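You operate a simulated robot arm through the tools that you are given. There is no shell and no other tool. Be economical: measure what you need, move in short steps, check, and stop when the job is done.

You run a simulated two-armed robot. Do the job below in one go: nothing can be reset, and whatever is moved stays where it is left.

Task
Take the caps off both painted cranks, shelve the one on the turntable, and stop fan and lamp.
Fine: caps on the upper shelf, crank on the lower shelf beside the other; red lever for the fan, blue for the lamp. Set down upright: crank.
Where things are to end (x, y in the base frame): crank within 0.06 m of [0.16, 0.82].

It is judged by the outcome, as a careful person would: the job done as asked, and still so three seconds after it is handed in. It fails if anything else is knocked over, pushed out of place, dropped, spilled or broken. A push-on lid holds only when it is set on centred and level and pressed home; a screw cap is set on level and turned clockwise until tight.

Robot
Two 7-joint arms with fingered hands on one trunk, on a base that drives. Base frame: it is fixed to the floor where the robot stands at the start and does not move with it; the origin is under the middle of the robot, x ahead of it, y to its left, z up; the surface under the hand at the start is at about z = 0.86. Lengths are in m, angles in degrees, forces in N, time in s.
The left shoulder is at the start at [0.07, 0.149, 1.235], the right one opposite. With the tool pointing down near the work surface each hand reaches from about 0.38 to 0.78 m from the robot's upright axis, wherever it stands, measured 20 degrees to its own side. Places, roughly: blue lever [-0.2, 1.2, 1.2]; handlebar [-1, -1.25, 0.75]; lower shelf in the booth [0.3, 0.7, 0.7]; red lever [-0.2, 1.2, 1.3]; upper shelf in the booth [0.4, 0.7, 1]. Payload 3.6 kg a hand.
The tool frame of a hand sits at the grasp point between the pads (the TCP): z along the fingers, y along the line on which they close. The tips reach 0.025 m beyond it. Largest opening 0.088 m; the body of the gripper starts 0.029 m behind the TCP. The gripper is a hand of 4 fingers: y runs from the thumb to the fingers, the wrist lies at [-0.013, -0.097, -0.162] in the tool frame, and closing takes about 1.5 s.
Orientation is that of the tool frame in the base frame, as a unit quaternion [x, y, z, w]. With the fingers straight down and the wrist toward the robot, the tool's x, y and z point along [0, 1, 0], [1, 0, 0] and [0, 0, -1] of the base frame.

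Tools
- The arms move only by the tool play_rows. It takes "left_commands", "right_commands" or both (then of equal length, played together; a hand with none holds still); each is a list that holds one entry, the list of rows, each a list of 7 numbers: the closure in counts, from 0 (fully open) to 255 (shut), then the shift along the tool's x, y, z in m, then the turn, a rotation vector about the tool's x, y, z in degrees. In form: [[[grip, tx, ty, tz, wx, wy, wz], ...]]. A call has 1 to 10 rows; each row shifts and turns the commanded pose from where the row before left it, along the tool's axes as they then stand. A row lasts 0.2 s, in which the tool goes at most 0.05 m and 8.6 degrees; a call with a longer step from one row to the next is refused whole, and so is a gripper value outside its range. A pose out of reach is approached as far as the arm can. The call stops where the force on the tool passes 40 N (or 10 N more than at its start, if that is more) or the arm is blocked; 0.2 s more then pass. Each finger travels about 0.045 m/s and halts on what it meets, pressing with about 27 N; the grip force reading is that of the motor and also rises with nothing between the fingers. The clock runs only during rows and for 0.2 s after the last one: add rows that do not move to give the fingers time. The reply holds the time, the measured pose of the TCP, the force on the tool along the base axes, the opening and the grip force, in the units named above and with some noise, with the torque about the TCP (base axes, N m) and any sound that the robot's microphone picked up.
- Cameras (640 x 400 px; columns grow to the right, rows downward): "scene" is now at [0.1039, 0.0586, 1.4579]; the picture's right is [0.65, -0.76, 0.00], its down [-0.51, -0.44, -0.74] and it looks along [0.56, 0.48, -0.68] (base axes); focal length 214 px, centre (320, 200). "left" rides on the left gripper at [-0.064, -0.083, -0.098] in its tool frame; the picture's right is [-0.62, -0.37, 0.69], its down [0.71, -0.63, 0.30] and it looks along [0.32, 0.68, 0.65] (tool axes); focal length 265 px, centre (320, 200). "right" rides on the right gripper at [0.064, -0.083, -0.098] in its tool frame; the picture's right is [-0.62, 0.37, -0.69], its down [-0.71, -0.63, 0.30] and it looks along [-0.32, 0.68, 0.65] (tool axes); focal length 265 px, centre (320, 200). There is no depth. A picture from a camera that has moved, and an enlarged one, comes with that camera's place and axes in the base frame and with its lens. The place of the scene camera against the robot may be out by one fixed shift of up to 0.018 m in any direction.
- capture(camera): a new picture of that camera. It takes no simulated time.
- move_column(by): slides the trunk up (or, below 0, down) by that many m; the arms and the scene camera ride with it, the base frame stays. It gives what a move gives, with no picture.
- roll_base(legs): drives the robot by 1 to 6 legs, each [ahead, left, turn to the left] in m, m and degrees, along the robot's own axes; the way and the turn of a leg run together, so that a leg with both is an arc; at most 1.5 m and 180 degrees a leg. The arms and the cameras ride along, it lands a little off, and it stops where it bumps. It gives what a move gives.
- preshape(shape, hand): the hand has 4 fingers and takes this shape, open, in about a second: jaw (thumb against the fingers, like two jaws); tri (thumb and two fingers); tip (a fingertip pinch); poke (one finger out to press); point (the index stretched); flat (the hand flat); cup (the hand cupped); fist (a fist). The gripper value then closes the fingers along that shape, each until it touches; the sizes above hold for jaw. It gives what a move gives, with no picture.
- aim_head(pan, tilt): turns the head with the scene camera to pan (to the left, within 86 degrees either way) and tilt (down, from -29 to 69), counted from straight ahead of the robot. It gives what a move gives.
- enlarge(camera, box): a new picture of the part [left, top, right, bottom] of that camera's present view, enlarged. It takes no simulated time.
- job_done(): hands the job in; it is judged then, once.

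Go step by step. Nothing tells you exact positions but the pictures and the camera data: compare them with the known pose of the tool, close in by small moves and look again before you grip or let go. The budget is 120 turns and 108 pictures, counting those below and the enlarged ones. Unless the task says otherwise, let go and move clear before handing in, and close with one line.

The tools are called as name(argument=value, ...) on one line, values as JSON. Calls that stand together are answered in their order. play_rows: Moves the arms, as the interface text tells. Its arguments: {"type":"object","properties":{"left_commands":{"type":"array","items":{"type":"array","items":{"type":"array","items":{"type":"number"}}}},"right_commands":{"type":"array","items":{"type":"array","items":{"type":"array","items":{"type":"number"}}}}},"required":[]} The other tools are called the same way: move_column (by) slides the trunk up or down; preshape (shape, hand) gives the hand a shape; roll_base (legs) drives the base; aim_head (pan, tilt) turns the head that bears the scene camera; capture (camera) takes a picture; enlarge (camera, box) takes an enlarged picture of a part of a camera's view; job_done () hands the job in.

At the start:

```text
time_s: 0.0
left_eef_pos: [0.4045, 0.4219, 1.2842]
left_tool_rot: [0.707, 0.707, 0.0, 0.0]
left_ft_force: [0.1, -0.5, 0.6]
left_ft_torque: [-0.01, 0.0, 0.04]
left_finger_gap: 0.0877
left_grip_force: 0.1
left_shape: jaw
right_eef_pos: [0.401, 0.0793, 1.3152]
right_tool_rot: [0.707, 0.707, 0.0, 0.0]
right_ft_force: [-0.3, 0.2, 0.3]
right_ft_torque: [0.02, 0.0, 0.03]
right_finger_gap: 0.0876
right_grip_force: 0.0
right_shape: jaw
trunk travel left (down, up): [-0.725, 0.215]
robot x, y, heading: [0.0023, 0.0014, -0.1]
head pan, tilt: [40.5, 42.5]
```

scene: 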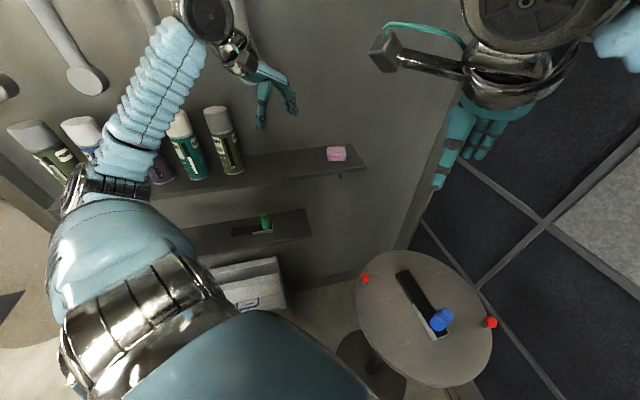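
right: 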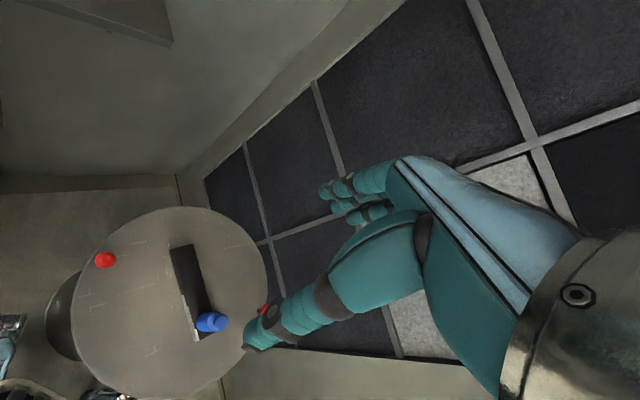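
left: 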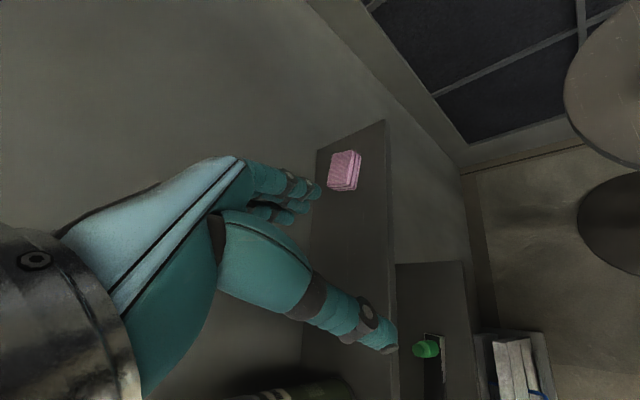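

I see a turntable holding a dark crank with a blue cap, and a lower shelf holding another crank with a green cap. The upper shelf has cans and a pink block; I'll look closer at all of these before moving.

enlarge(camera="scene", box=[340, 240, 520, 390])

enlarge(camera="scene", box=[180, 130, 380, 310])

aim_head(pan=84, tilt=25)

capture(camera="scene")

```text
2.67 times, centred on (430, 315) of scene
camera zoom: at [0.1039, 0.0586, 1.4579], right [0.65, -0.76, 0.0], down [-0.51, -0.44, -0.74], along [0.56, 0.48, -0.68], focal length 572 px, centre (27, -107)
```

zoom: 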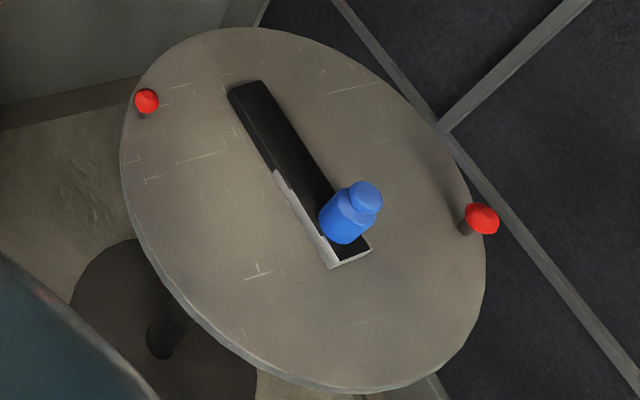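

```text
2.22 times, centred on (280, 220) of scene
camera zoom: at [0.1039, 0.0586, 1.4579], right [0.65, -0.76, 0.0], down [-0.51, -0.44, -0.74], along [0.56, 0.48, -0.68], focal length 477 px, centre (409, 156)
```

zoom: 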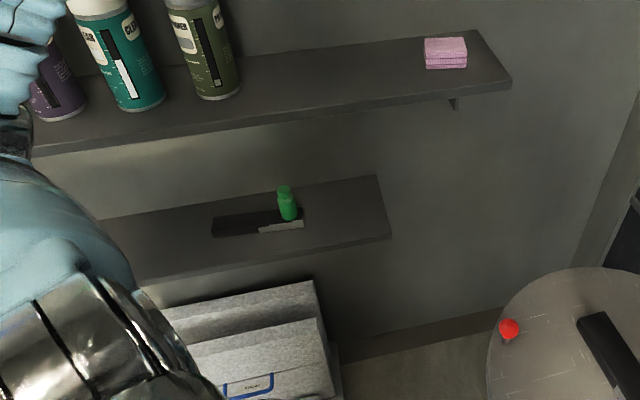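

```text
time_s: 1.1
left_eef_pos: [0.4043, 0.4228, 1.2828]
left_tool_rot: [0.707, 0.707, 0.0, 0.0]
left_ft_force: [0.1, 0.4, 0.1]
left_ft_torque: [-0.01, -0.03, 0.03]
left_finger_gap: 0.0874
left_grip_force: 0.0
left_shape: jaw
right_eef_pos: [0.401, 0.0796, 1.3138]
right_tool_rot: [0.707, 0.707, 0.0, 0.0]
right_ft_force: [-0.1, 0.3, -0.2]
right_ft_torque: [-0.05, -0.04, -0.03]
right_finger_gap: 0.0876
right_grip_force: 0.1
right_shape: jaw
trunk travel left (down, up): [-0.725, 0.215]
robot x, y, heading: [-0.0014, -0.0012, -0.1]
head pan, tilt: [84.0, 25.0]
```

```text
102 pictures are left
camera scene: at [0.0506, 0.096, 1.4849], right [0.99, -0.11, 0.0], down [-0.04, -0.42, -0.91], along [0.1, 0.9, -0.42], focal length 214 px, centre (320, 200)
```

scene: 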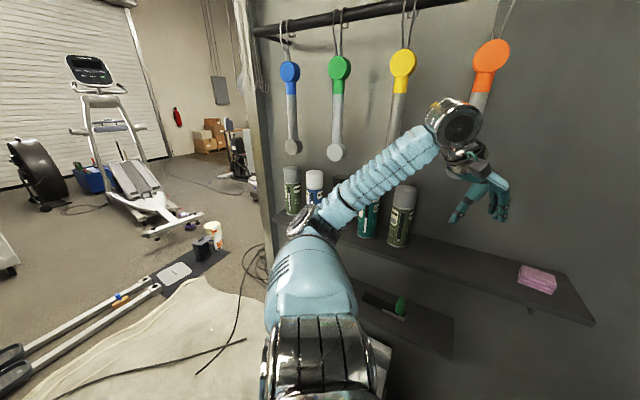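

The levers must be behind the wall end, out of view for now. I'll take closer looks at the cranks through the hand cameras.

enlarge(camera="right", box=[70, 200, 290, 400])

enlarge(camera="left", box=[370, 260, 530, 400])

enlarge(camera="scene", box=[200, 0, 360, 250])

```text
2.00 times, centred on (180, 300) of right
camera zoom: at [0.3175, 0.1425, 1.4122], right [0.37, -0.62, 0.69], down [-0.63, -0.71, -0.3], along [0.68, -0.32, -0.65], focal length 531 px, centre (600, 0)
```

zoom: 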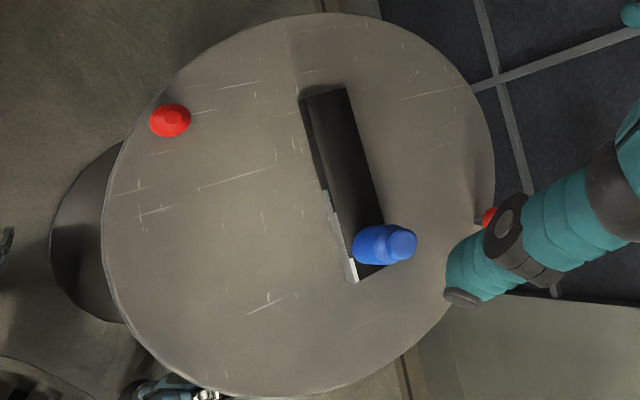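

```text
2.86 times, centred on (450, 330) of left
camera zoom: at [0.3224, 0.358, 1.3829], right [-0.37, -0.62, -0.69], down [-0.63, 0.72, -0.3], along [0.68, 0.32, -0.65], focal length 758 px, centre (-51, -171)
```

zoom: 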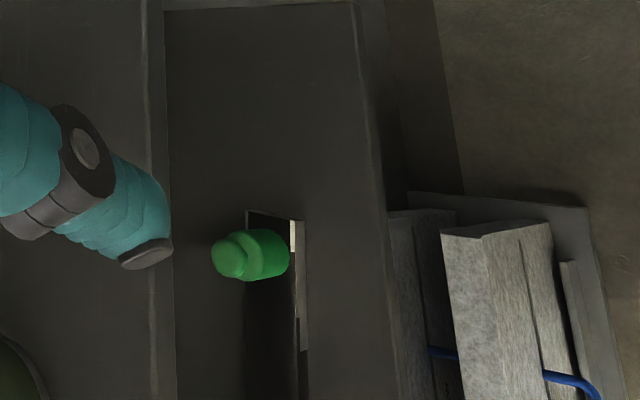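

```text
1.60 times, centred on (280, 125) of scene
camera zoom: at [0.0506, 0.096, 1.4849], right [0.99, -0.11, 0.0], down [-0.04, -0.42, -0.91], along [0.1, 0.9, -0.42], focal length 343 px, centre (384, 320)
```

zoom: 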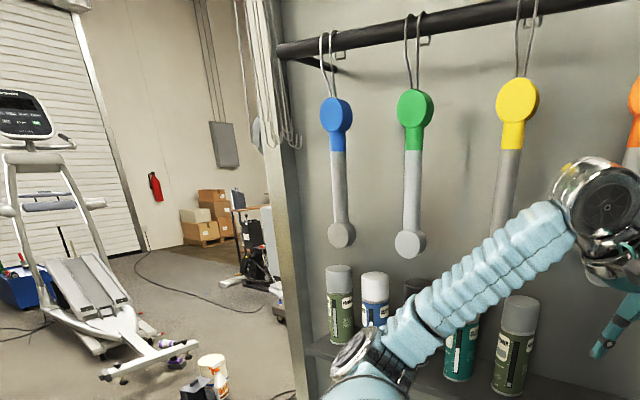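

The table top is at about z=0.86, with the crank running from about (0.41,-0.06) at the cap end to (0.505,0.08). The booth wall is turned about 36°. I'll lower the right hand above the cap, yawing it so the left hand can hold the bar.

play_rows(right_commands=[[[0, -0.022, 0.004, 0.044, 0, 0, 0], [0, -0.022, 0.004, 0.044, 0, 0, 0], [0, -0.022, 0.004, 0.044, 0, 0, 0], [0, -0.022, 0.004, 0.044, 0, 0, 0], [0, -0.022, 0.004, 0.044, 0, 0, 0], [0, -0.02, 0.007, 0.03, 0, 0, 0], [0, 0, 0, 0, 0, 0, -8.4], [0, 0, 0, 0, 0, 0, -8.4], [0, 0, 0, 0, 0, 0, -8.4], [0, 0, 0, 0, 0, 0, -8.4]]], left_commands=[[[0, -0.02, 0, 0.02, 0, 0, 8.4], [0, -0.02, 0, 0.02, 0, 0, 8.4], [0, -0.02, 0, 0.02, 0, 0, 8.4], [0, -0.02, 0, 0.02, 0, 0, 8.4], [0, 0, 0, 0, 0, 0, 0], [0, 0, 0, 0, 0, 0, 0], [0, 0, 0, 0, 0, 0, 0], [0, 0, 0, 0, 0, 0, 0], [0, 0, 0, 0, 0, 0, 0], [0, 0, 0, 0, 0, 0, 0]]])

aim_head(pan=-2, tilt=60)

capture(camera="right")

capture(camera="scene")

capture(camera="left")

```text
time_s: 3.3
left_eef_pos: [0.3865, 0.3446, 1.2052]
left_tool_rot: [0.881, 0.473, 0.001, 0.0]
left_ft_force: [-0.3, 0.2, -0.3]
left_ft_torque: [-0.01, -0.01, 0.0]
left_finger_gap: 0.0876
left_grip_force: 0.1
left_shape: jaw
right_eef_pos: [0.4279, -0.0511, 1.0634]
right_tool_rot: [0.472, 0.882, -0.001, 0.001]
right_ft_force: [-0.6, 0.5, -0.6]
right_ft_torque: [-0.03, 0.0, 0.01]
right_finger_gap: 0.0876
right_grip_force: 0.0
right_shape: jaw
trunk travel left (down, up): [-0.725, 0.215]
robot x, y, heading: [-0.0002, 0.0026, -0.0]
head pan, tilt: [84.0, 25.0]
```

```text
time_s: 4.9
left_eef_pos: [0.3862, 0.3447, 1.2047]
left_tool_rot: [0.882, 0.472, 0.0, 0.0]
left_ft_force: [-0.8, -0.8, 0.2]
left_ft_torque: [0.0, 0.01, -0.01]
left_finger_gap: 0.0874
left_grip_force: 0.1
left_shape: jaw
right_eef_pos: [0.4285, -0.0521, 1.063]
right_tool_rot: [0.473, 0.881, 0.0, -0.001]
right_ft_force: [-0.1, 0.8, 0.4]
right_ft_torque: [0.0, -0.01, -0.03]
right_finger_gap: 0.0877
right_grip_force: 0.0
right_shape: jaw
trunk travel left (down, up): [-0.725, 0.215]
robot x, y, heading: [0.0027, 0.0003, -0.3]
head pan, tilt: [-2.0, 60.0]
```

```text
98 pictures are left
camera right: at [0.3232, -0.0443, 1.1616], right [0.65, -0.31, 0.69], down [-0.13, -0.94, -0.3], along [0.75, 0.11, -0.65], focal length 265 px, centre (320, 200)
```

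right: 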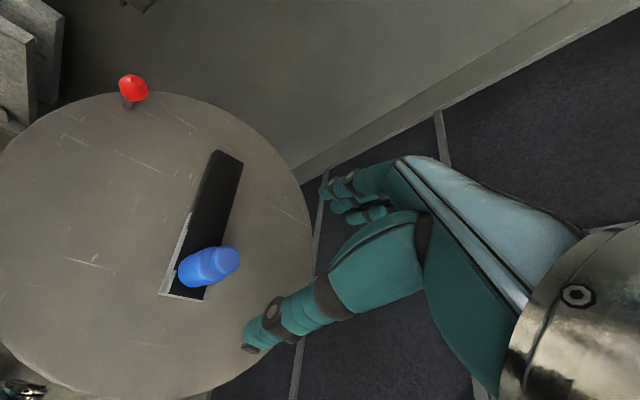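

```text
97 pictures are left
camera scene: at [0.1074, 0.0025, 1.4349], right [-0.03, -1.0, 0.0], down [-0.87, 0.03, -0.5], along [0.5, -0.02, -0.87], focal length 214 px, centre (320, 200)
```

scene: 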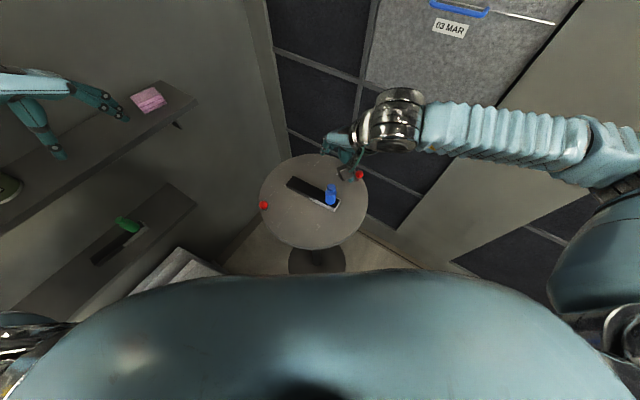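

```text
96 pictures are left
camera left: at [0.2822, 0.3379, 1.3037], right [-0.65, -0.31, -0.69], down [-0.13, 0.94, -0.3], along [0.75, -0.11, -0.65], focal length 265 px, centre (320, 200)
```

left: 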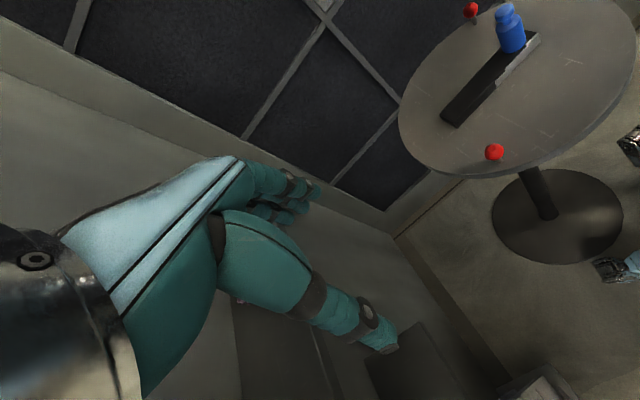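

The cap is about 7 cm tall at (0.429,-0.042), with its base at z≈0.885. The bar's far end is at about (0.497,0.073), so I'll hover the left hand over that end and move the right aside.

play_rows(right_commands=[[[0, -0.025, 0, -0.012, 0, 0, 8.4], [0, -0.025, 0, -0.012, 0, 0, 8.4], [0, -0.025, 0, -0.012, 0, 0, 8.4], [0, -0.025, 0, -0.012, 0, 0, 8.4], [0, 0, 0, 0, 0, 0, 0], [0, 0, 0, 0, 0, 0, 0], [0, 0, 0, 0, 0, 0, 0], [0, 0, 0, 0, 0, 0, 0], [0, 0, 0, 0, 0, 0, 0], [0, 0, 0, 0, 0, 0, 0]]], left_commands=[[[0, -0.023, 0.0306, 0.028, 0, 0, 0], [0, -0.023, 0.0306, 0.028, 0, 0, 0], [0, -0.023, 0.0306, 0.028, 0, 0, 0], [0, -0.023, 0.0306, 0.028, 0, 0, 0], [0, -0.023, 0.0306, 0.028, 0, 0, 0], [0, -0.023, 0.0306, 0.028, 0, 0, 0], [0, -0.023, 0.0306, 0.028, 0, 0, 0], [0, -0.024, 0.031, 0.029, 0, 0, 0], [0, 0, 0, 0, 0, 0, -2.5], [0, 0, 0, 0, 0, 0, 0]]])

capture(camera="left")

capture(camera="right")

```text
time_s: 7.1
left_eef_pos: [0.4881, 0.0546, 0.9784]
left_tool_rot: [0.871, 0.491, -0.001, 0.0]
left_ft_force: [0.6, 0.2, -0.2]
left_ft_torque: [-0.01, 0.03, -0.02]
left_finger_gap: 0.0876
left_grip_force: 0.1
left_shape: jaw
right_eef_pos: [0.4643, -0.1431, 1.1128]
right_tool_rot: [0.708, 0.706, 0.0, -0.001]
right_ft_force: [0.3, 0.2, 0.1]
right_ft_torque: [-0.01, 0.03, 0.02]
right_finger_gap: 0.0877
right_grip_force: 0.1
right_shape: jaw
trunk travel left (down, up): [-0.725, 0.215]
robot x, y, heading: [-0.0002, -0.0009, -0.1]
head pan, tilt: [-2.0, 60.0]
```

```text
95 pictures are left
camera left: at [0.3848, 0.0427, 1.0775], right [-0.64, -0.34, -0.69], down [-0.17, 0.94, -0.3], along [0.75, -0.08, -0.65], focal length 265 px, centre (320, 200)
```

left: 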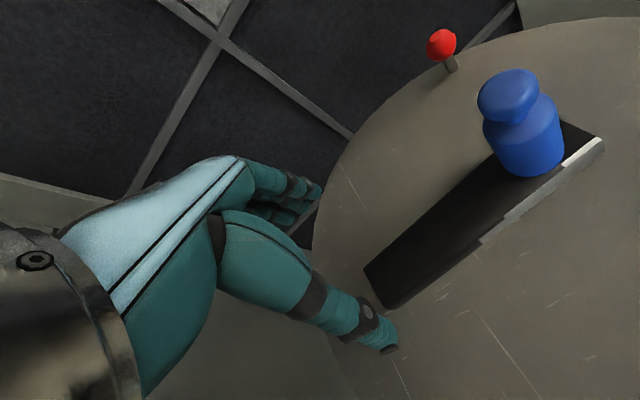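

```text
94 pictures are left
camera right: at [0.3812, -0.0798, 1.2103], right [0.37, -0.62, 0.69], down [-0.63, -0.71, -0.3], along [0.68, -0.32, -0.65], focal length 265 px, centre (320, 200)
```

right: 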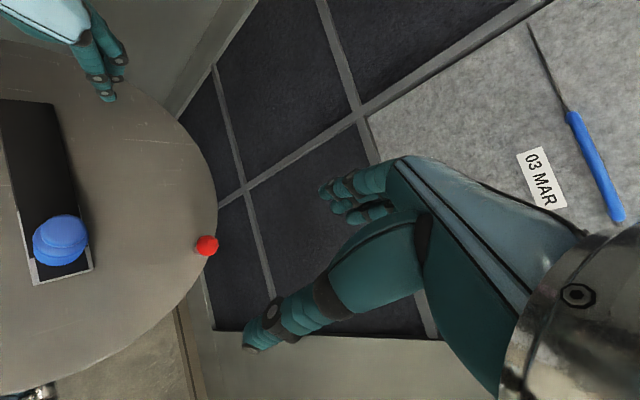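

The left hand is centred on the bar to within about 4 mm. I'll descend so the tips are just above the table.

play_rows(left_commands=[[[0, 0.007, 0.004, 0.02, 0, 0, 2], [0, 0, 0, 0.03, 0, 0, 0], [0, 0, 0, 0.02, 0, 0, 0], [0, 0, 0, 0.008, 0, 0, 0], [0, 0, 0, 0.006, 0, 0, 0], [0, 0, 0, 0, 0, 0, 0]]])

capture(camera="left")

capture(camera="right")

```text
time_s: 8.5
left_eef_pos: [0.4964, 0.0595, 0.8953]
left_tool_rot: [0.879, 0.476, 0.0, 0.001]
left_ft_force: [0.1, -0.5, -0.9]
left_ft_torque: [0.0, 0.0, 0.01]
left_finger_gap: 0.0878
left_grip_force: 0.0
left_shape: jaw
right_eef_pos: [0.4645, -0.1445, 1.1124]
right_tool_rot: [0.707, 0.707, 0.0, 0.0]
right_ft_force: [0.2, -0.6, -0.8]
right_ft_torque: [-0.02, -0.02, 0.02]
right_finger_gap: 0.0875
right_grip_force: 0.0
right_shape: jaw
trunk travel left (down, up): [-0.725, 0.215]
robot x, y, heading: [-0.0005, 0.0006, -0.1]
head pan, tilt: [-2.0, 60.0]
```

```text
93 pictures are left
camera left: at [0.3927, 0.051, 0.9938], right [-0.65, -0.32, -0.69], down [-0.14, 0.94, -0.3], along [0.75, -0.1, -0.65], focal length 265 px, centre (320, 200)
```

left: 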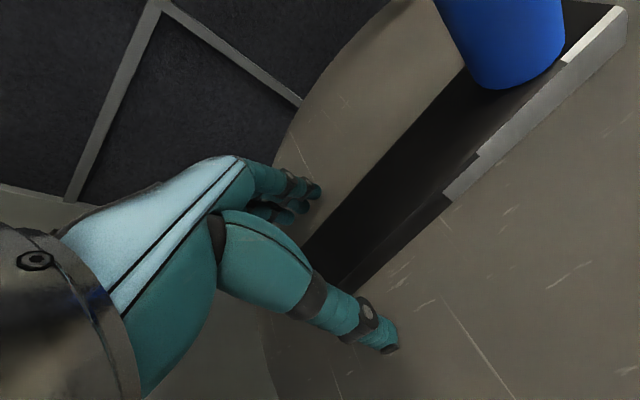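

```text
92 pictures are left
camera right: at [0.3816, -0.08, 1.2101], right [0.37, -0.62, 0.69], down [-0.63, -0.71, -0.3], along [0.68, -0.32, -0.65], focal length 265 px, centre (320, 200)
```

right: 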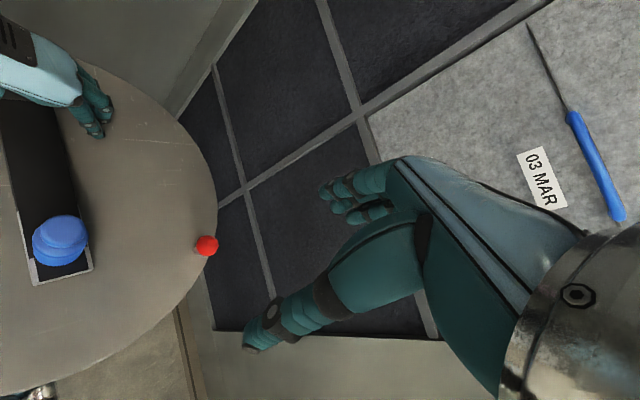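

The fingers straddle the bar, so I'll lower slightly and close gently to see the force.

play_rows(left_commands=[[[0, 0, 0, 0.004, 0, 0, 0], [60, 0, 0, 0, 0, 0, 0], [120, 0, 0, 0, 0, 0, 0], [180, 0, 0, 0, 0, 0, 0], [255, 0, 0, 0, 0, 0, 0], [255, 0, 0, 0, 0, 0, 0], [255, 0, 0, 0, 0, 0, 0], [255, 0, 0, 0, 0, 0, 0], [255, 0, 0, 0, 0, 0, 0]]])

capture(camera="left")

capture(camera="right")

```text
time_s: 10.5
left_eef_pos: [0.4959, 0.0596, 0.8918]
left_tool_rot: [0.879, 0.476, 0.0, 0.0]
left_ft_force: [-0.6, 1.1, -0.5]
left_ft_torque: [0.02, 0.04, -0.08]
left_finger_gap: 0.0343
left_grip_force: 27.5
left_shape: jaw
right_eef_pos: [0.4659, -0.1444, 1.1114]
right_tool_rot: [0.707, 0.707, 0.0, 0.0]
right_ft_force: [0.6, 0.5, 0.4]
right_ft_torque: [-0.01, -0.03, 0.0]
right_finger_gap: 0.0874
right_grip_force: 0.1
right_shape: jaw
trunk travel left (down, up): [-0.725, 0.215]
robot x, y, heading: [0.0036, 0.0008, -0.0]
head pan, tilt: [-2.0, 60.0]
```

```text
91 pictures are left
camera left: at [0.3922, 0.0511, 0.9897], right [-0.65, -0.32, -0.69], down [-0.14, 0.94, -0.3], along [0.75, -0.1, -0.65], focal length 265 px, centre (320, 200)
```

left: 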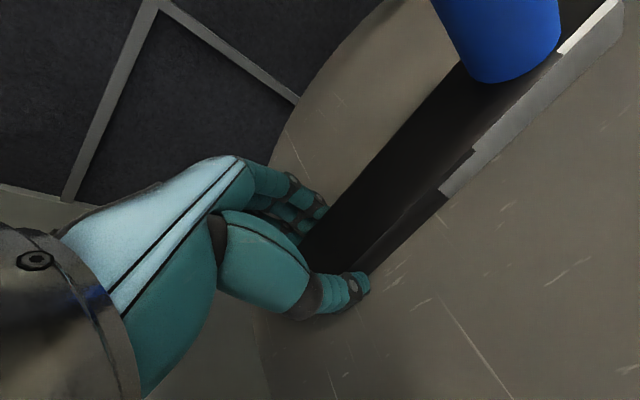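

```text
90 pictures are left
camera right: at [0.3814, -0.0797, 1.2102], right [0.37, -0.62, 0.69], down [-0.63, -0.71, -0.3], along [0.68, -0.32, -0.65], focal length 265 px, centre (320, 200)
```

right: 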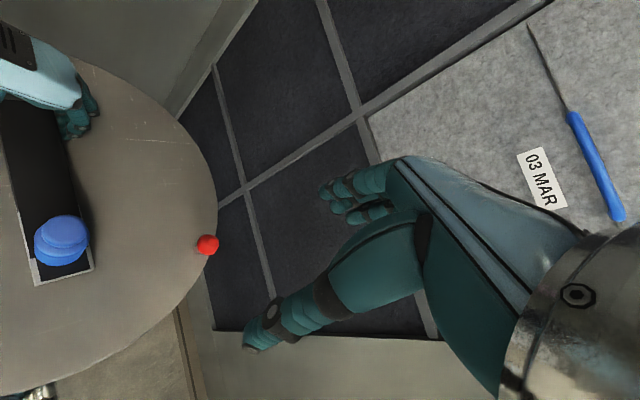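

The bar is gripped at 34 mm wide. I'll bring the right hand above the cap and check.

play_rows(right_commands=[[[0, 0.033, -0.013, 0, 0, 0, 0], [0, 0.033, -0.013, 0, 0, 0, 0], [0, 0.033, -0.012, 0, 0, 0, 0], [0, 0, 0, 0.04, 0, 0, 0], [0, 0, 0, 0.04, 0, 0, 0], [0, 0, 0, 0.02, 0, 0, 0], [0, 0, 0, 0, 0, 0, 0]]])

capture(camera="right")

capture(camera="left")

```text
time_s: 12.1
left_eef_pos: [0.4959, 0.0597, 0.8914]
left_tool_rot: [0.879, 0.477, 0.001, 0.0]
left_ft_force: [0.0, 0.9, 0.1]
left_ft_torque: [0.0, 0.03, -0.02]
left_finger_gap: 0.0344
left_grip_force: 27.2
left_shape: jaw
right_eef_pos: [0.4264, -0.0427, 1.0104]
right_tool_rot: [0.707, 0.707, 0.001, -0.001]
right_ft_force: [-0.4, 0.0, 0.2]
right_ft_torque: [-0.02, 0.01, 0.03]
right_finger_gap: 0.0876
right_grip_force: 0.1
right_shape: jaw
trunk travel left (down, up): [-0.725, 0.215]
robot x, y, heading: [0.0005, 0.0006, -0.1]
head pan, tilt: [-2.0, 60.0]
```

```text
89 pictures are left
camera right: at [0.3426, 0.0212, 1.1084], right [0.37, -0.62, 0.69], down [-0.63, -0.71, -0.3], along [0.68, -0.32, -0.65], focal length 265 px, centre (320, 200)
```

right: 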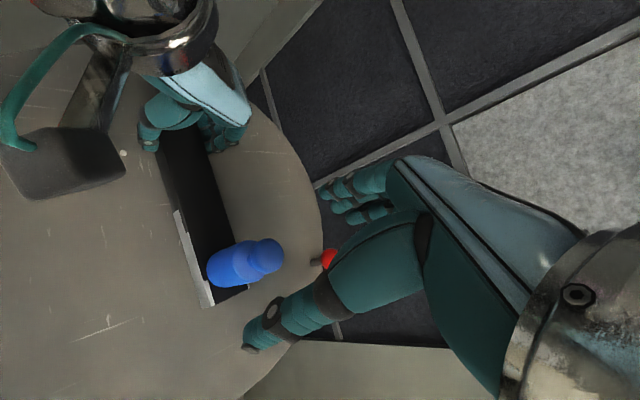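

```text
88 pictures are left
camera left: at [0.3923, 0.0509, 0.9897], right [-0.65, -0.32, -0.69], down [-0.14, 0.94, -0.3], along [0.75, -0.1, -0.65], focal length 265 px, centre (320, 200)
```

left: 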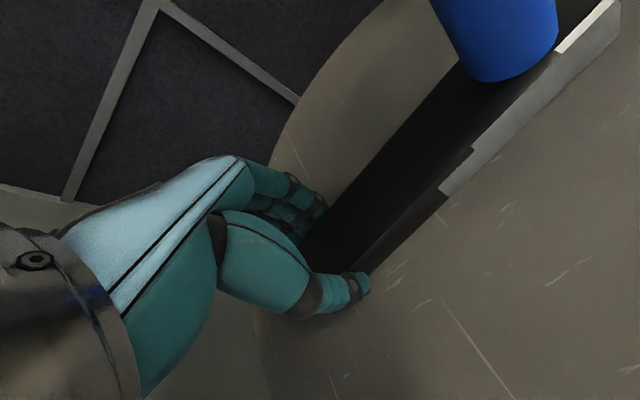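

The cap is right under the right TCP. I'll yaw the right hand 25° to keep its camera box clear of the left one, then descend around the cap.

play_rows(right_commands=[[[0, -0.002, 0.001, 0, 0, 0, -8.4], [0, 0, 0, 0, 0, 0, -8.4], [0, 0, 0, 0, 0, 0, -8.4], [0, 0, 0, 0.03, 0, 0, 0], [0, 0, 0, 0.03, 0, 0, 0], [0, 0, 0, 0.02, 0, 0, 0], [0, 0, 0, 0.008, 0, 0, 0], [0, 0, 0, 0, 0, 0, 0]]])

capture(camera="right")

capture(camera="scene")

```text
time_s: 13.9
left_eef_pos: [0.4958, 0.0594, 0.8913]
left_tool_rot: [0.879, 0.477, 0.0, 0.0]
left_ft_force: [-0.2, 0.2, -0.3]
left_ft_torque: [0.02, 0.02, -0.1]
left_finger_gap: 0.0342
left_grip_force: 27.1
left_shape: jaw
right_eef_pos: [0.4254, -0.0471, 0.9233]
right_tool_rot: [0.535, 0.845, 0.0, 0.0]
right_ft_force: [0.7, 0.0, 0.7]
right_ft_torque: [0.0, 0.01, 0.01]
right_finger_gap: 0.0876
right_grip_force: 0.1
right_shape: jaw
trunk travel left (down, up): [-0.725, 0.215]
robot x, y, heading: [0.0035, 0.0018, -0.1]
head pan, tilt: [-2.0, 60.0]
```

```text
87 pictures are left
camera right: at [0.3227, -0.0254, 1.0209], right [0.6, -0.4, 0.69], down [-0.27, -0.91, -0.3], along [0.76, 0.0, -0.65], focal length 265 px, centre (320, 200)
```

right: 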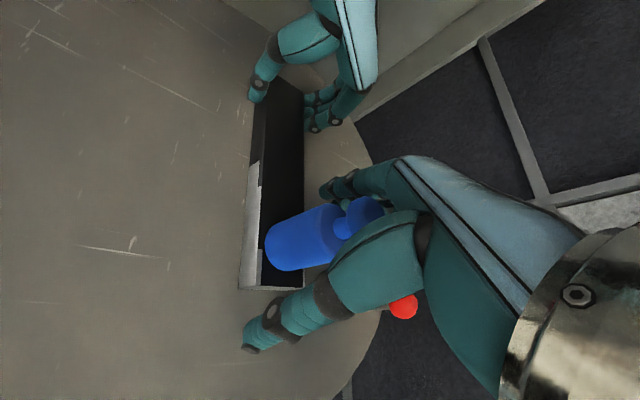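

```text
86 pictures are left
camera scene: at [0.1077, 0.0024, 1.4348], right [-0.03, -1.0, 0.0], down [-0.87, 0.03, -0.5], along [0.5, -0.02, -0.87], focal length 214 px, centre (320, 200)
```

scene: 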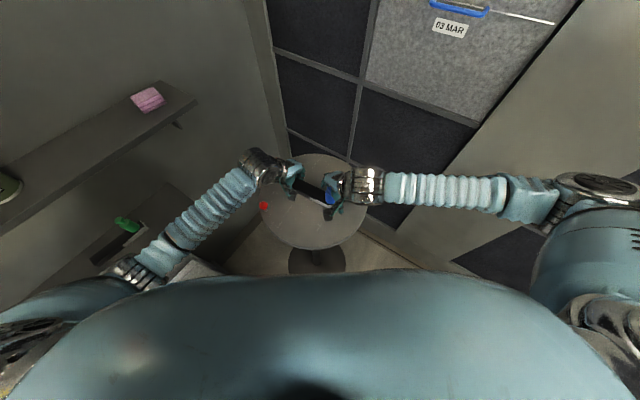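

Good, the cap is between the fingers. I'll close the right hand on it.

play_rows(right_commands=[[[80, 0, 0, 0, 0, 0, 0], [160, 0, 0, 0, 0, 0, 0], [255, 0, 0, 0, 0, 0, 0], [255, 0, 0, 0, 0, 0, 0], [255, 0, 0, 0, 0, 0, 0], [255, 0, 0, 0, 0, 0, 0], [255, 0, 0, 0, 0, 0, 0]]])

capture(camera="right")

```text
time_s: 15.5
left_eef_pos: [0.497, 0.059, 0.8905]
left_tool_rot: [0.879, 0.477, 0.0, 0.0]
left_ft_force: [-0.7, 0.7, -0.5]
left_ft_torque: [0.0, 0.02, -0.07]
left_finger_gap: 0.0343
left_grip_force: 27.2
left_shape: jaw
right_eef_pos: [0.4246, -0.0476, 0.9235]
right_tool_rot: [0.536, 0.844, 0.0, 0.0]
right_ft_force: [-0.7, -0.7, -0.7]
right_ft_torque: [0.01, 0.03, -0.01]
right_finger_gap: 0.0249
right_grip_force: 27.1
right_shape: jaw
trunk travel left (down, up): [-0.725, 0.215]
robot x, y, heading: [-0.0014, -0.003, -0.2]
head pan, tilt: [-2.0, 60.0]
heard: snap
```

```text
85 pictures are left
camera right: at [0.3226, -0.0254, 1.0212], right [0.6, -0.4, 0.69], down [-0.27, -0.91, -0.3], along [0.76, 0.0, -0.65], focal length 265 px, centre (320, 200)
```

right: 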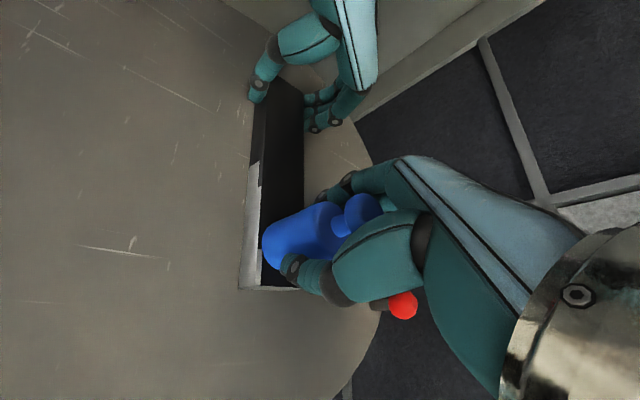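

A snap was heard and the gap reads 25 mm, so the cap may have come loose. I'll pull straight up gently and watch.

play_rows(right_commands=[[[255, 0, 0, -0.004, 0, 0, 0], [255, 0, 0, -0.006, 0, 0, 0], [255, 0, 0, -0.01, 0, 0, 0], [255, 0, 0, 0, 0, 0, 0]]])

capture(camera="right")

capture(camera="left")

```text
time_s: 16.5
left_eef_pos: [0.4962, 0.0592, 0.8901]
left_tool_rot: [0.879, 0.477, 0.0, 0.0]
left_ft_force: [-0.8, 0.6, -0.8]
left_ft_torque: [0.03, 0.01, -0.04]
left_finger_gap: 0.0346
left_grip_force: 26.8
left_shape: jaw
right_eef_pos: [0.426, -0.0468, 0.9432]
right_tool_rot: [0.536, 0.844, 0.0, 0.0]
right_ft_force: [0.3, 0.2, -0.2]
right_ft_torque: [-0.01, 0.0, -0.02]
right_finger_gap: 0.0249
right_grip_force: 27.0
right_shape: jaw
trunk travel left (down, up): [-0.725, 0.215]
robot x, y, heading: [0.0001, 0.001, -0.1]
head pan, tilt: [-2.0, 60.0]
```

```text
84 pictures are left
camera right: at [0.3234, -0.024, 1.0404], right [0.6, -0.4, 0.69], down [-0.27, -0.91, -0.3], along [0.76, 0.0, -0.65], focal length 265 px, centre (320, 200)
```

right: 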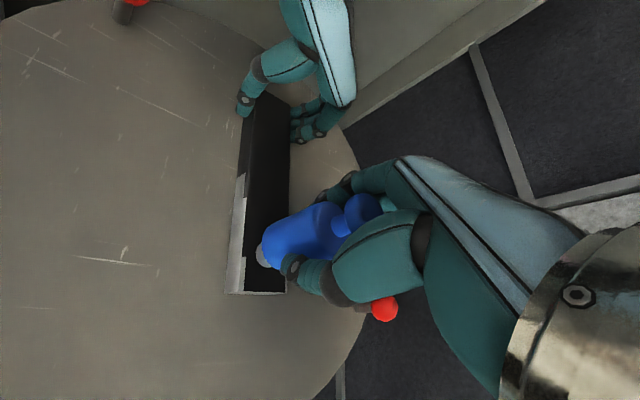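

```text
83 pictures are left
camera left: at [0.3923, 0.051, 0.9897], right [-0.65, -0.32, -0.69], down [-0.14, 0.94, -0.3], along [0.75, -0.1, -0.65], focal length 265 px, centre (320, 200)
```

left: 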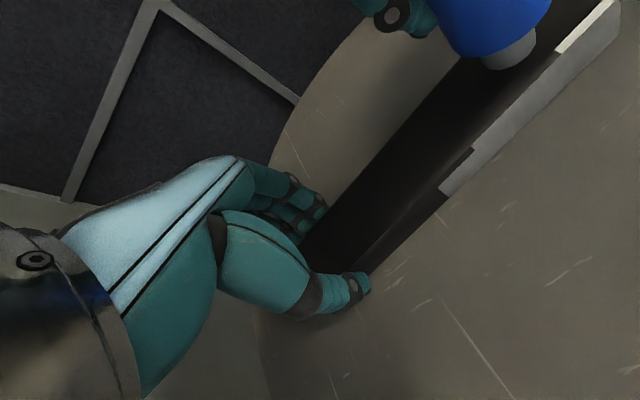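

The cap is off freely, revealing a grey stud. I'll raise it clear of the stud.

play_rows(right_commands=[[[255, 0, 0, -0.02, 0, 0, 0], [255, 0, 0, -0.04, 0, 0, 0], [255, 0, 0, -0.04, 0, 0, 0], [255, 0, 0, -0.04, 0, 0, 0], [255, -0.03, 0, -0.03, 0, 0, 0], [255, -0.03, 0, -0.03, 0, 0, 0], [255, 0, 0, 0, 0, 0, 0]]])

capture(camera="right")

capture(camera="left")

```text
time_s: 18.1
left_eef_pos: [0.4953, 0.0595, 0.8912]
left_tool_rot: [0.88, 0.476, 0.0, 0.0]
left_ft_force: [-0.7, -0.2, 0.7]
left_ft_torque: [0.0, 0.01, -0.02]
left_finger_gap: 0.0342
left_grip_force: 27.3
left_shape: jaw
right_eef_pos: [0.4514, -0.0992, 1.1442]
right_tool_rot: [0.536, 0.844, 0.0, 0.0]
right_ft_force: [-0.8, 0.2, 0.1]
right_ft_torque: [0.04, -0.02, 0.04]
right_finger_gap: 0.0246
right_grip_force: 28.0
right_shape: jaw
trunk travel left (down, up): [-0.725, 0.215]
robot x, y, heading: [0.0001, 0.0006, 0.1]
head pan, tilt: [-2.0, 60.0]
```

```text
82 pictures are left
camera right: at [0.3487, -0.0769, 1.2421], right [0.6, -0.4, 0.69], down [-0.27, -0.92, -0.3], along [0.76, 0.0, -0.65], focal length 265 px, centre (320, 200)
```

right: 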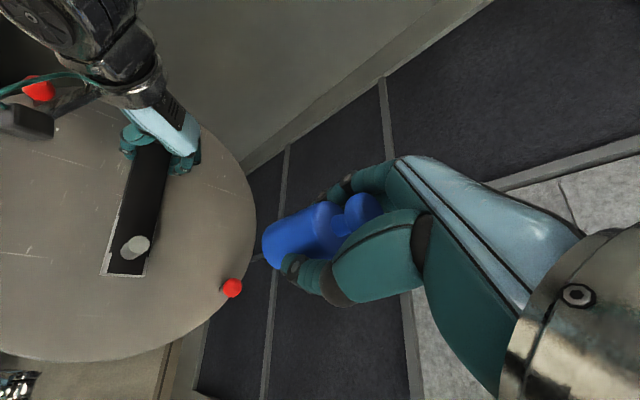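

```text
81 pictures are left
camera left: at [0.3923, 0.0512, 0.9897], right [-0.65, -0.32, -0.69], down [-0.14, 0.94, -0.3], along [0.75, -0.1, -0.65], focal length 265 px, centre (320, 200)
```

left: 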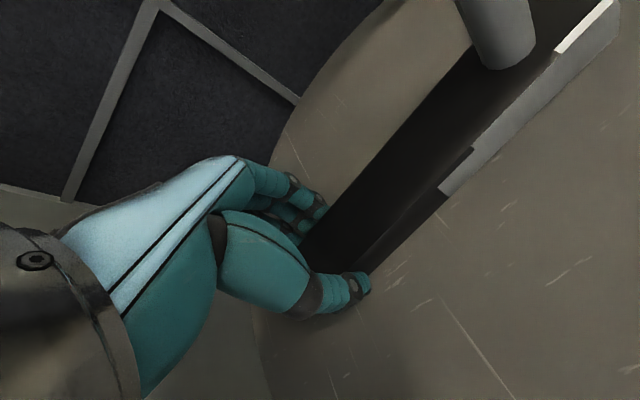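

A bare stud remains on the crank. I'll lift the crank with the left hand and check it stays level.

play_rows(left_commands=[[[255, 0, 0, -0.01, 0, 0, 0], [255, 0, 0, -0.02, 0, 0, 0], [255, 0, 0, -0.03, 0, 0, 0], [255, 0, 0, -0.03, 0, 0, 0], [255, 0, 0, 0, 0, 0, 0]]])

capture(camera="left")

capture(camera="right")

```text
time_s: 19.3
left_eef_pos: [0.4972, 0.0593, 0.9824]
left_tool_rot: [0.879, 0.476, 0.0, 0.0]
left_ft_force: [-0.2, -0.3, -4.9]
left_ft_torque: [0.22, -0.17, -0.02]
left_finger_gap: 0.0343
left_grip_force: 27.3
left_shape: jaw
right_eef_pos: [0.4519, -0.0996, 1.1431]
right_tool_rot: [0.536, 0.844, 0.0, -0.001]
right_ft_force: [-0.8, 0.3, 0.0]
right_ft_torque: [-0.01, 0.0, 0.0]
right_finger_gap: 0.0247
right_grip_force: 26.6
right_shape: jaw
trunk travel left (down, up): [-0.725, 0.215]
robot x, y, heading: [-0.0001, -0.0006, -0.2]
head pan, tilt: [-2.0, 60.0]
```

```text
80 pictures are left
camera left: at [0.3929, 0.0514, 1.0799], right [-0.65, -0.32, -0.69], down [-0.14, 0.94, -0.3], along [0.75, -0.1, -0.65], focal length 265 px, centre (320, 200)
```

left: 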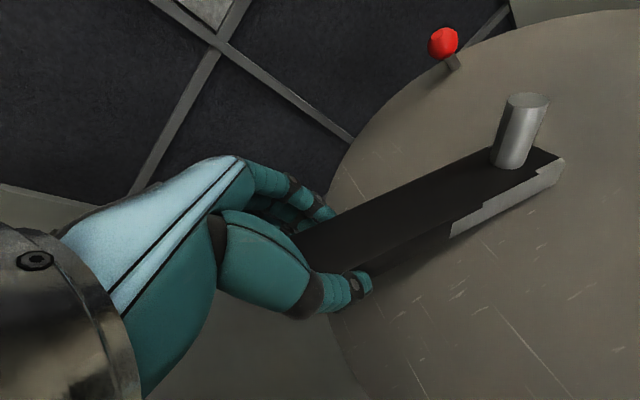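

```text
79 pictures are left
camera right: at [0.349, -0.077, 1.2415], right [0.6, -0.4, 0.69], down [-0.27, -0.91, -0.3], along [0.76, 0.0, -0.65], focal length 265 px, centre (320, 200)
```

right: 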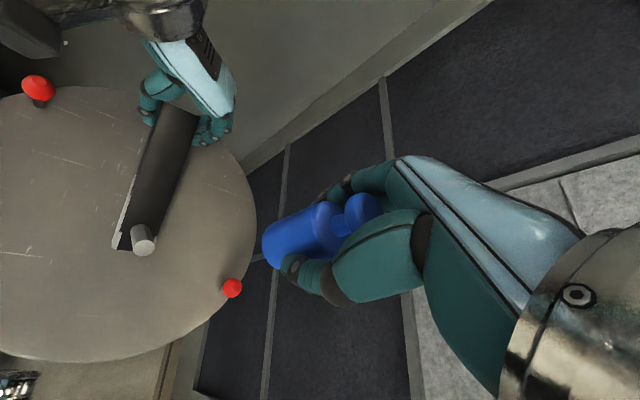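

The bar drooped because it is gripped about 57 mm from its centre of mass. I'll set it back down and regrip at the centre.

play_rows(left_commands=[[[255, 0, 0, 0.03, 0, 0, 0], [255, 0, 0, 0.03, 0, 0, 0], [255, 0, 0, 0.02, 0, 0, 0], [255, 0, 0, 0.011, 0, 0, 0], [255, 0, 0, 0, 0, 0, 0], [120, 0, 0, 0, 0, 0, 0], [0, 0, 0, 0, 0, 0, 0], [0, 0, 0, 0, 0, 0, 0], [0, 0, 0, 0, 0, 0, 0], [0, 0, 0, 0, 0, 0, 0]]])

capture(camera="left")

```text
time_s: 21.5
left_eef_pos: [0.4954, 0.0596, 0.8907]
left_tool_rot: [0.879, 0.476, 0.0, 0.0]
left_ft_force: [-0.1, 0.1, -0.3]
left_ft_torque: [-0.05, 0.0, 0.0]
left_finger_gap: 0.0876
left_grip_force: 0.0
left_shape: jaw
right_eef_pos: [0.4521, -0.0996, 1.1433]
right_tool_rot: [0.535, 0.845, 0.0, 0.001]
right_ft_force: [-0.1, 0.0, -0.5]
right_ft_torque: [0.04, -0.02, 0.02]
right_finger_gap: 0.0246
right_grip_force: 26.9
right_shape: jaw
trunk travel left (down, up): [-0.725, 0.215]
robot x, y, heading: [0.0037, 0.0013, -0.4]
head pan, tilt: [-2.0, 60.0]
```

```text
78 pictures are left
camera left: at [0.392, 0.0514, 0.9892], right [-0.65, -0.32, -0.69], down [-0.14, 0.94, -0.3], along [0.75, -0.1, -0.65], focal length 265 px, centre (320, 200)
```

left: 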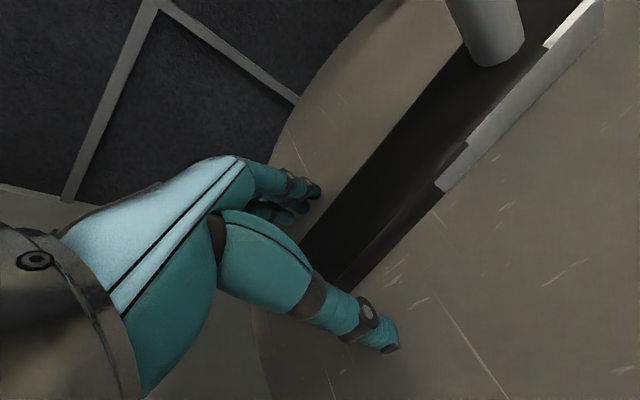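

I'll slide toward the centre of mass, staying short of the white section, and regrip.

play_rows(left_commands=[[[0, -0.022, 0.001, 0, 0, 0, 0], [0, -0.022, 0, 0, 0, 0, 0], [0, 0, 0, 0, 0, 0, 0], [100, 0, 0, 0, 0, 0, 0], [200, 0, 0, 0, 0, 0, 0], [255, 0, 0, 0, 0, 0, 0], [255, 0, 0, 0, 0, 0, 0], [255, 0, 0, 0, 0, 0, 0], [255, 0, 0, 0, 0, 0, 0], [255, 0, 0, 0, 0, 0, 0]]])

play_rows(left_commands=[[[255, 0, 0, -0.01, 0, 0, 0], [255, 0, 0, -0.02, 0, 0, 0], [255, 0, 0, -0.03, 0, 0, 0], [255, 0, 0, -0.03, 0, 0, 0], [255, 0, 0, 0, 0, 0, 0]]])

capture(camera="left")

aim_head(pan=60, tilt=60)

capture(camera="scene")

```text
time_s: 23.7
left_eef_pos: [0.4709, 0.0232, 0.8886]
left_tool_rot: [0.879, 0.476, 0.0, 0.0]
left_ft_force: [-0.7, 0.3, -0.7]
left_ft_torque: [0.04, 0.04, -0.05]
left_finger_gap: 0.0346
left_grip_force: 27.5
left_shape: jaw
right_eef_pos: [0.4516, -0.1003, 1.1436]
right_tool_rot: [0.536, 0.844, 0.0, 0.0]
right_ft_force: [-0.7, -0.4, -0.9]
right_ft_torque: [0.02, 0.0, -0.06]
right_finger_gap: 0.0247
right_grip_force: 26.9
right_shape: jaw
trunk travel left (down, up): [-0.725, 0.215]
robot x, y, heading: [0.0022, 0.0025, 0.2]
head pan, tilt: [-2.0, 60.0]
```

```text
time_s: 24.9
left_eef_pos: [0.4729, 0.0227, 0.9816]
left_tool_rot: [0.879, 0.477, 0.0, 0.0]
left_ft_force: [0.3, 0.9, -6.2]
left_ft_torque: [0.08, -0.03, 0.01]
left_finger_gap: 0.0346
left_grip_force: 26.3
left_shape: jaw
right_eef_pos: [0.4512, -0.1, 1.1436]
right_tool_rot: [0.536, 0.844, 0.0, 0.0]
right_ft_force: [0.2, 0.6, 0.3]
right_ft_torque: [0.01, -0.03, 0.02]
right_finger_gap: 0.0245
right_grip_force: 26.8
right_shape: jaw
trunk travel left (down, up): [-0.725, 0.215]
robot x, y, heading: [-0.0005, 0.0015, -0.1]
head pan, tilt: [-2.0, 60.0]
```

```text
77 pictures are left
camera left: at [0.3691, 0.0148, 1.0795], right [-0.65, -0.32, -0.69], down [-0.14, 0.94, -0.3], along [0.75, -0.1, -0.65], focal length 265 px, centre (320, 200)
```

left: 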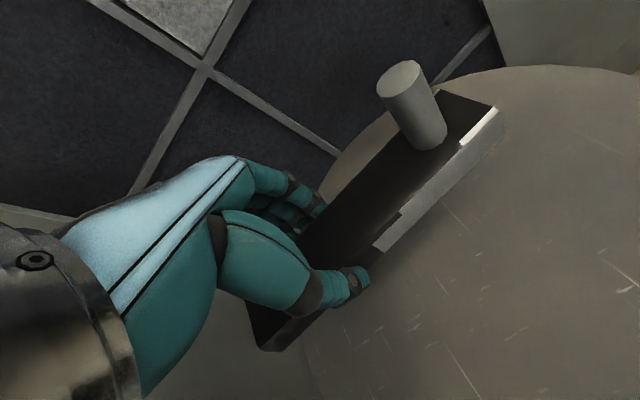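

```text
time_s: 26.2
left_eef_pos: [0.4728, 0.0241, 0.9802]
left_tool_rot: [0.879, 0.476, -0.001, -0.001]
left_ft_force: [-0.1, 0.0, -6.9]
left_ft_torque: [0.09, -0.07, 0.04]
left_finger_gap: 0.0344
left_grip_force: 27.0
left_shape: jaw
right_eef_pos: [0.4519, -0.1003, 1.1434]
right_tool_rot: [0.535, 0.845, 0.001, 0.0]
right_ft_force: [0.0, 0.4, 0.7]
right_ft_torque: [0.02, 0.01, 0.02]
right_finger_gap: 0.0245
right_grip_force: 26.6
right_shape: jaw
trunk travel left (down, up): [-0.725, 0.215]
robot x, y, heading: [0.0036, -0.0037, 0.2]
head pan, tilt: [60.0, 60.0]
```

```text
76 pictures are left
camera scene: at [0.0752, 0.0624, 1.4348], right [0.87, -0.5, 0.0], down [-0.43, -0.75, -0.5], along [0.25, 0.43, -0.87], focal length 214 px, centre (320, 200)
```

scene: 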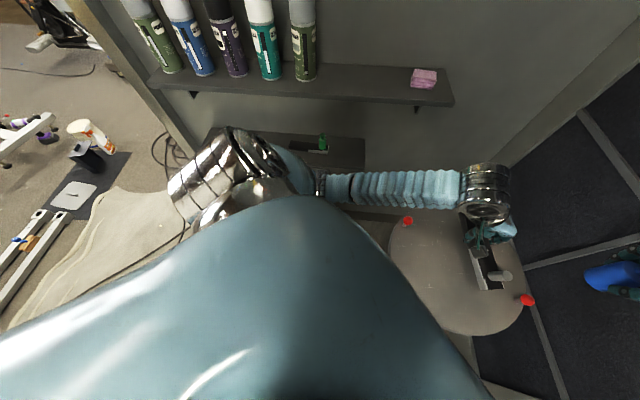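

The crank now hangs level. I'll raise and retract both hands and straighten the left yaw, then turn toward the wall.

play_rows(left_commands=[[[255, 0, 0, -0.025, 0, 0, 0], [255, 0, 0, -0.025, 0, 0, 0], [255, 0.002, -0.025, 0, 0, 0, -6], [255, 0.002, -0.025, 0, 0, 0, -6], [255, 0.002, -0.025, 0, 0, 0, -6], [255, 0.0, -0.025, 0, 0, 0, -6], [255, 0, 0, 0, 0, 0, -6], [255, 0, 0, 0, 0, 0, -3.5], [255, 0, 0, 0, 0, 0, 0]]], right_commands=[[[255, 0, 0, 0, 0, 0, 0], [255, 0, 0, 0, 0, 0, 0], [255, 0.008, -0.018, 0, 0, 0, 0], [255, 0.008, -0.018, 0, 0, 0, 0], [255, 0.008, -0.018, 0, 0, 0, 0], [255, 0.01, -0.018, 0, 0, 0, 0], [255, 0, 0, 0, 0, 0, 0], [255, 0, 0, 0, 0, 0, 0], [255, 0, 0, 0, 0, 0, 0]]])

roll_base(legs=[[0, 0, 53.6]])

aim_head(pan=0, tilt=30)

capture(camera="scene")

capture(camera="left")

```text
time_s: 28.2
left_eef_pos: [0.3832, 0.0684, 1.0308]
left_tool_rot: [0.704, 0.71, 0.0, 0.0]
left_ft_force: [-0.2, 0.3, -6.4]
left_ft_torque: [0.15, 0.02, -0.01]
left_finger_gap: 0.0345
left_grip_force: 27.2
left_shape: jaw
right_eef_pos: [0.375, -0.0985, 1.1451]
right_tool_rot: [0.535, 0.845, -0.002, 0.0]
right_ft_force: [0.1, 0.5, 0.5]
right_ft_torque: [0.03, -0.01, -0.02]
right_finger_gap: 0.0247
right_grip_force: 26.9
right_shape: jaw
right hand out of reach, approached as far as the arm can: row 6
trunk travel left (down, up): [-0.725, 0.215]
robot x, y, heading: [-0.0002, 0.003, -0.2]
head pan, tilt: [60.0, 60.0]
```

```text
time_s: 30.5
left_eef_pos: [0.37, 0.1345, 1.0281]
left_tool_rot: [0.642, 0.767, -0.002, -0.002]
left_ft_force: [0.8, -0.5, -6.2]
left_ft_torque: [0.12, 0.09, -0.03]
left_finger_gap: 0.0343
left_grip_force: 27.3
left_shape: jaw
right_eef_pos: [0.3891, -0.0322, 1.1442]
right_tool_rot: [0.462, 0.887, -0.002, -0.002]
right_ft_force: [-0.1, 0.1, 0.7]
right_ft_torque: [-0.03, -0.01, -0.02]
right_finger_gap: 0.0243
right_grip_force: 27.3
right_shape: jaw
trunk travel left (down, up): [-0.725, 0.215]
robot x, y, heading: [0.0007, -0.004, 9.5]
head pan, tilt: [60.0, 60.0]
stopped in leg 1: the robot was blocked; the commanded pose is now the measured one
```

```text
time_s: 31.8
left_eef_pos: [0.3695, 0.134, 1.0292]
left_tool_rot: [0.641, 0.768, 0.0, 0.0]
left_ft_force: [0.2, 0.2, -4.4]
left_ft_torque: [0.13, 0.04, -0.02]
left_finger_gap: 0.0345
left_grip_force: 26.0
left_shape: jaw
right_eef_pos: [0.3908, -0.0324, 1.1449]
right_tool_rot: [0.462, 0.887, -0.001, -0.001]
right_ft_force: [0.6, -0.2, 0.3]
right_ft_torque: [0.0, 0.01, -0.01]
right_finger_gap: 0.0246
right_grip_force: 27.2
right_shape: jaw
trunk travel left (down, up): [-0.725, 0.215]
robot x, y, heading: [-0.0016, 0.0001, 9.7]
head pan, tilt: [0.0, 30.0]
```

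```text
75 pictures are left
camera scene: at [0.1303, 0.0294, 1.4768], right [0.17, -0.99, 0.0], down [-0.49, -0.08, -0.87], along [0.85, 0.14, -0.5], focal length 214 px, centre (320, 200)
```

scene: 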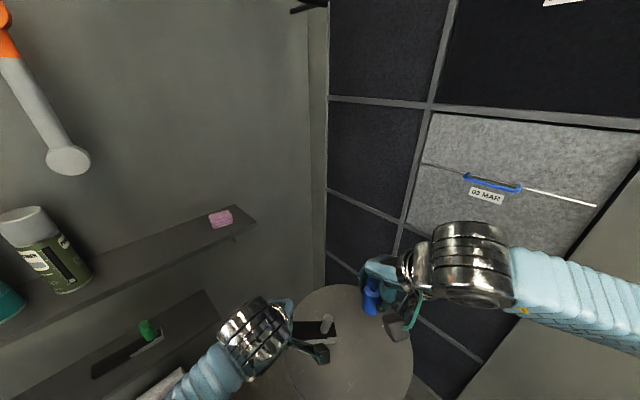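

```text
74 pictures are left
camera left: at [0.2989, 0.0552, 1.128], right [-0.25, -0.68, -0.69], down [-0.75, 0.59, -0.3], along [0.61, 0.44, -0.66], focal length 265 px, centre (320, 200)
```

left: 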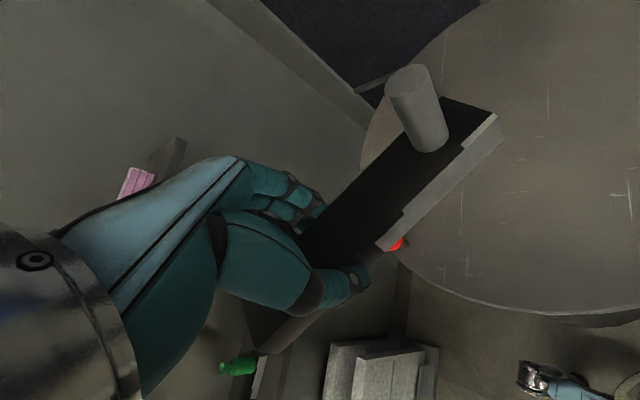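

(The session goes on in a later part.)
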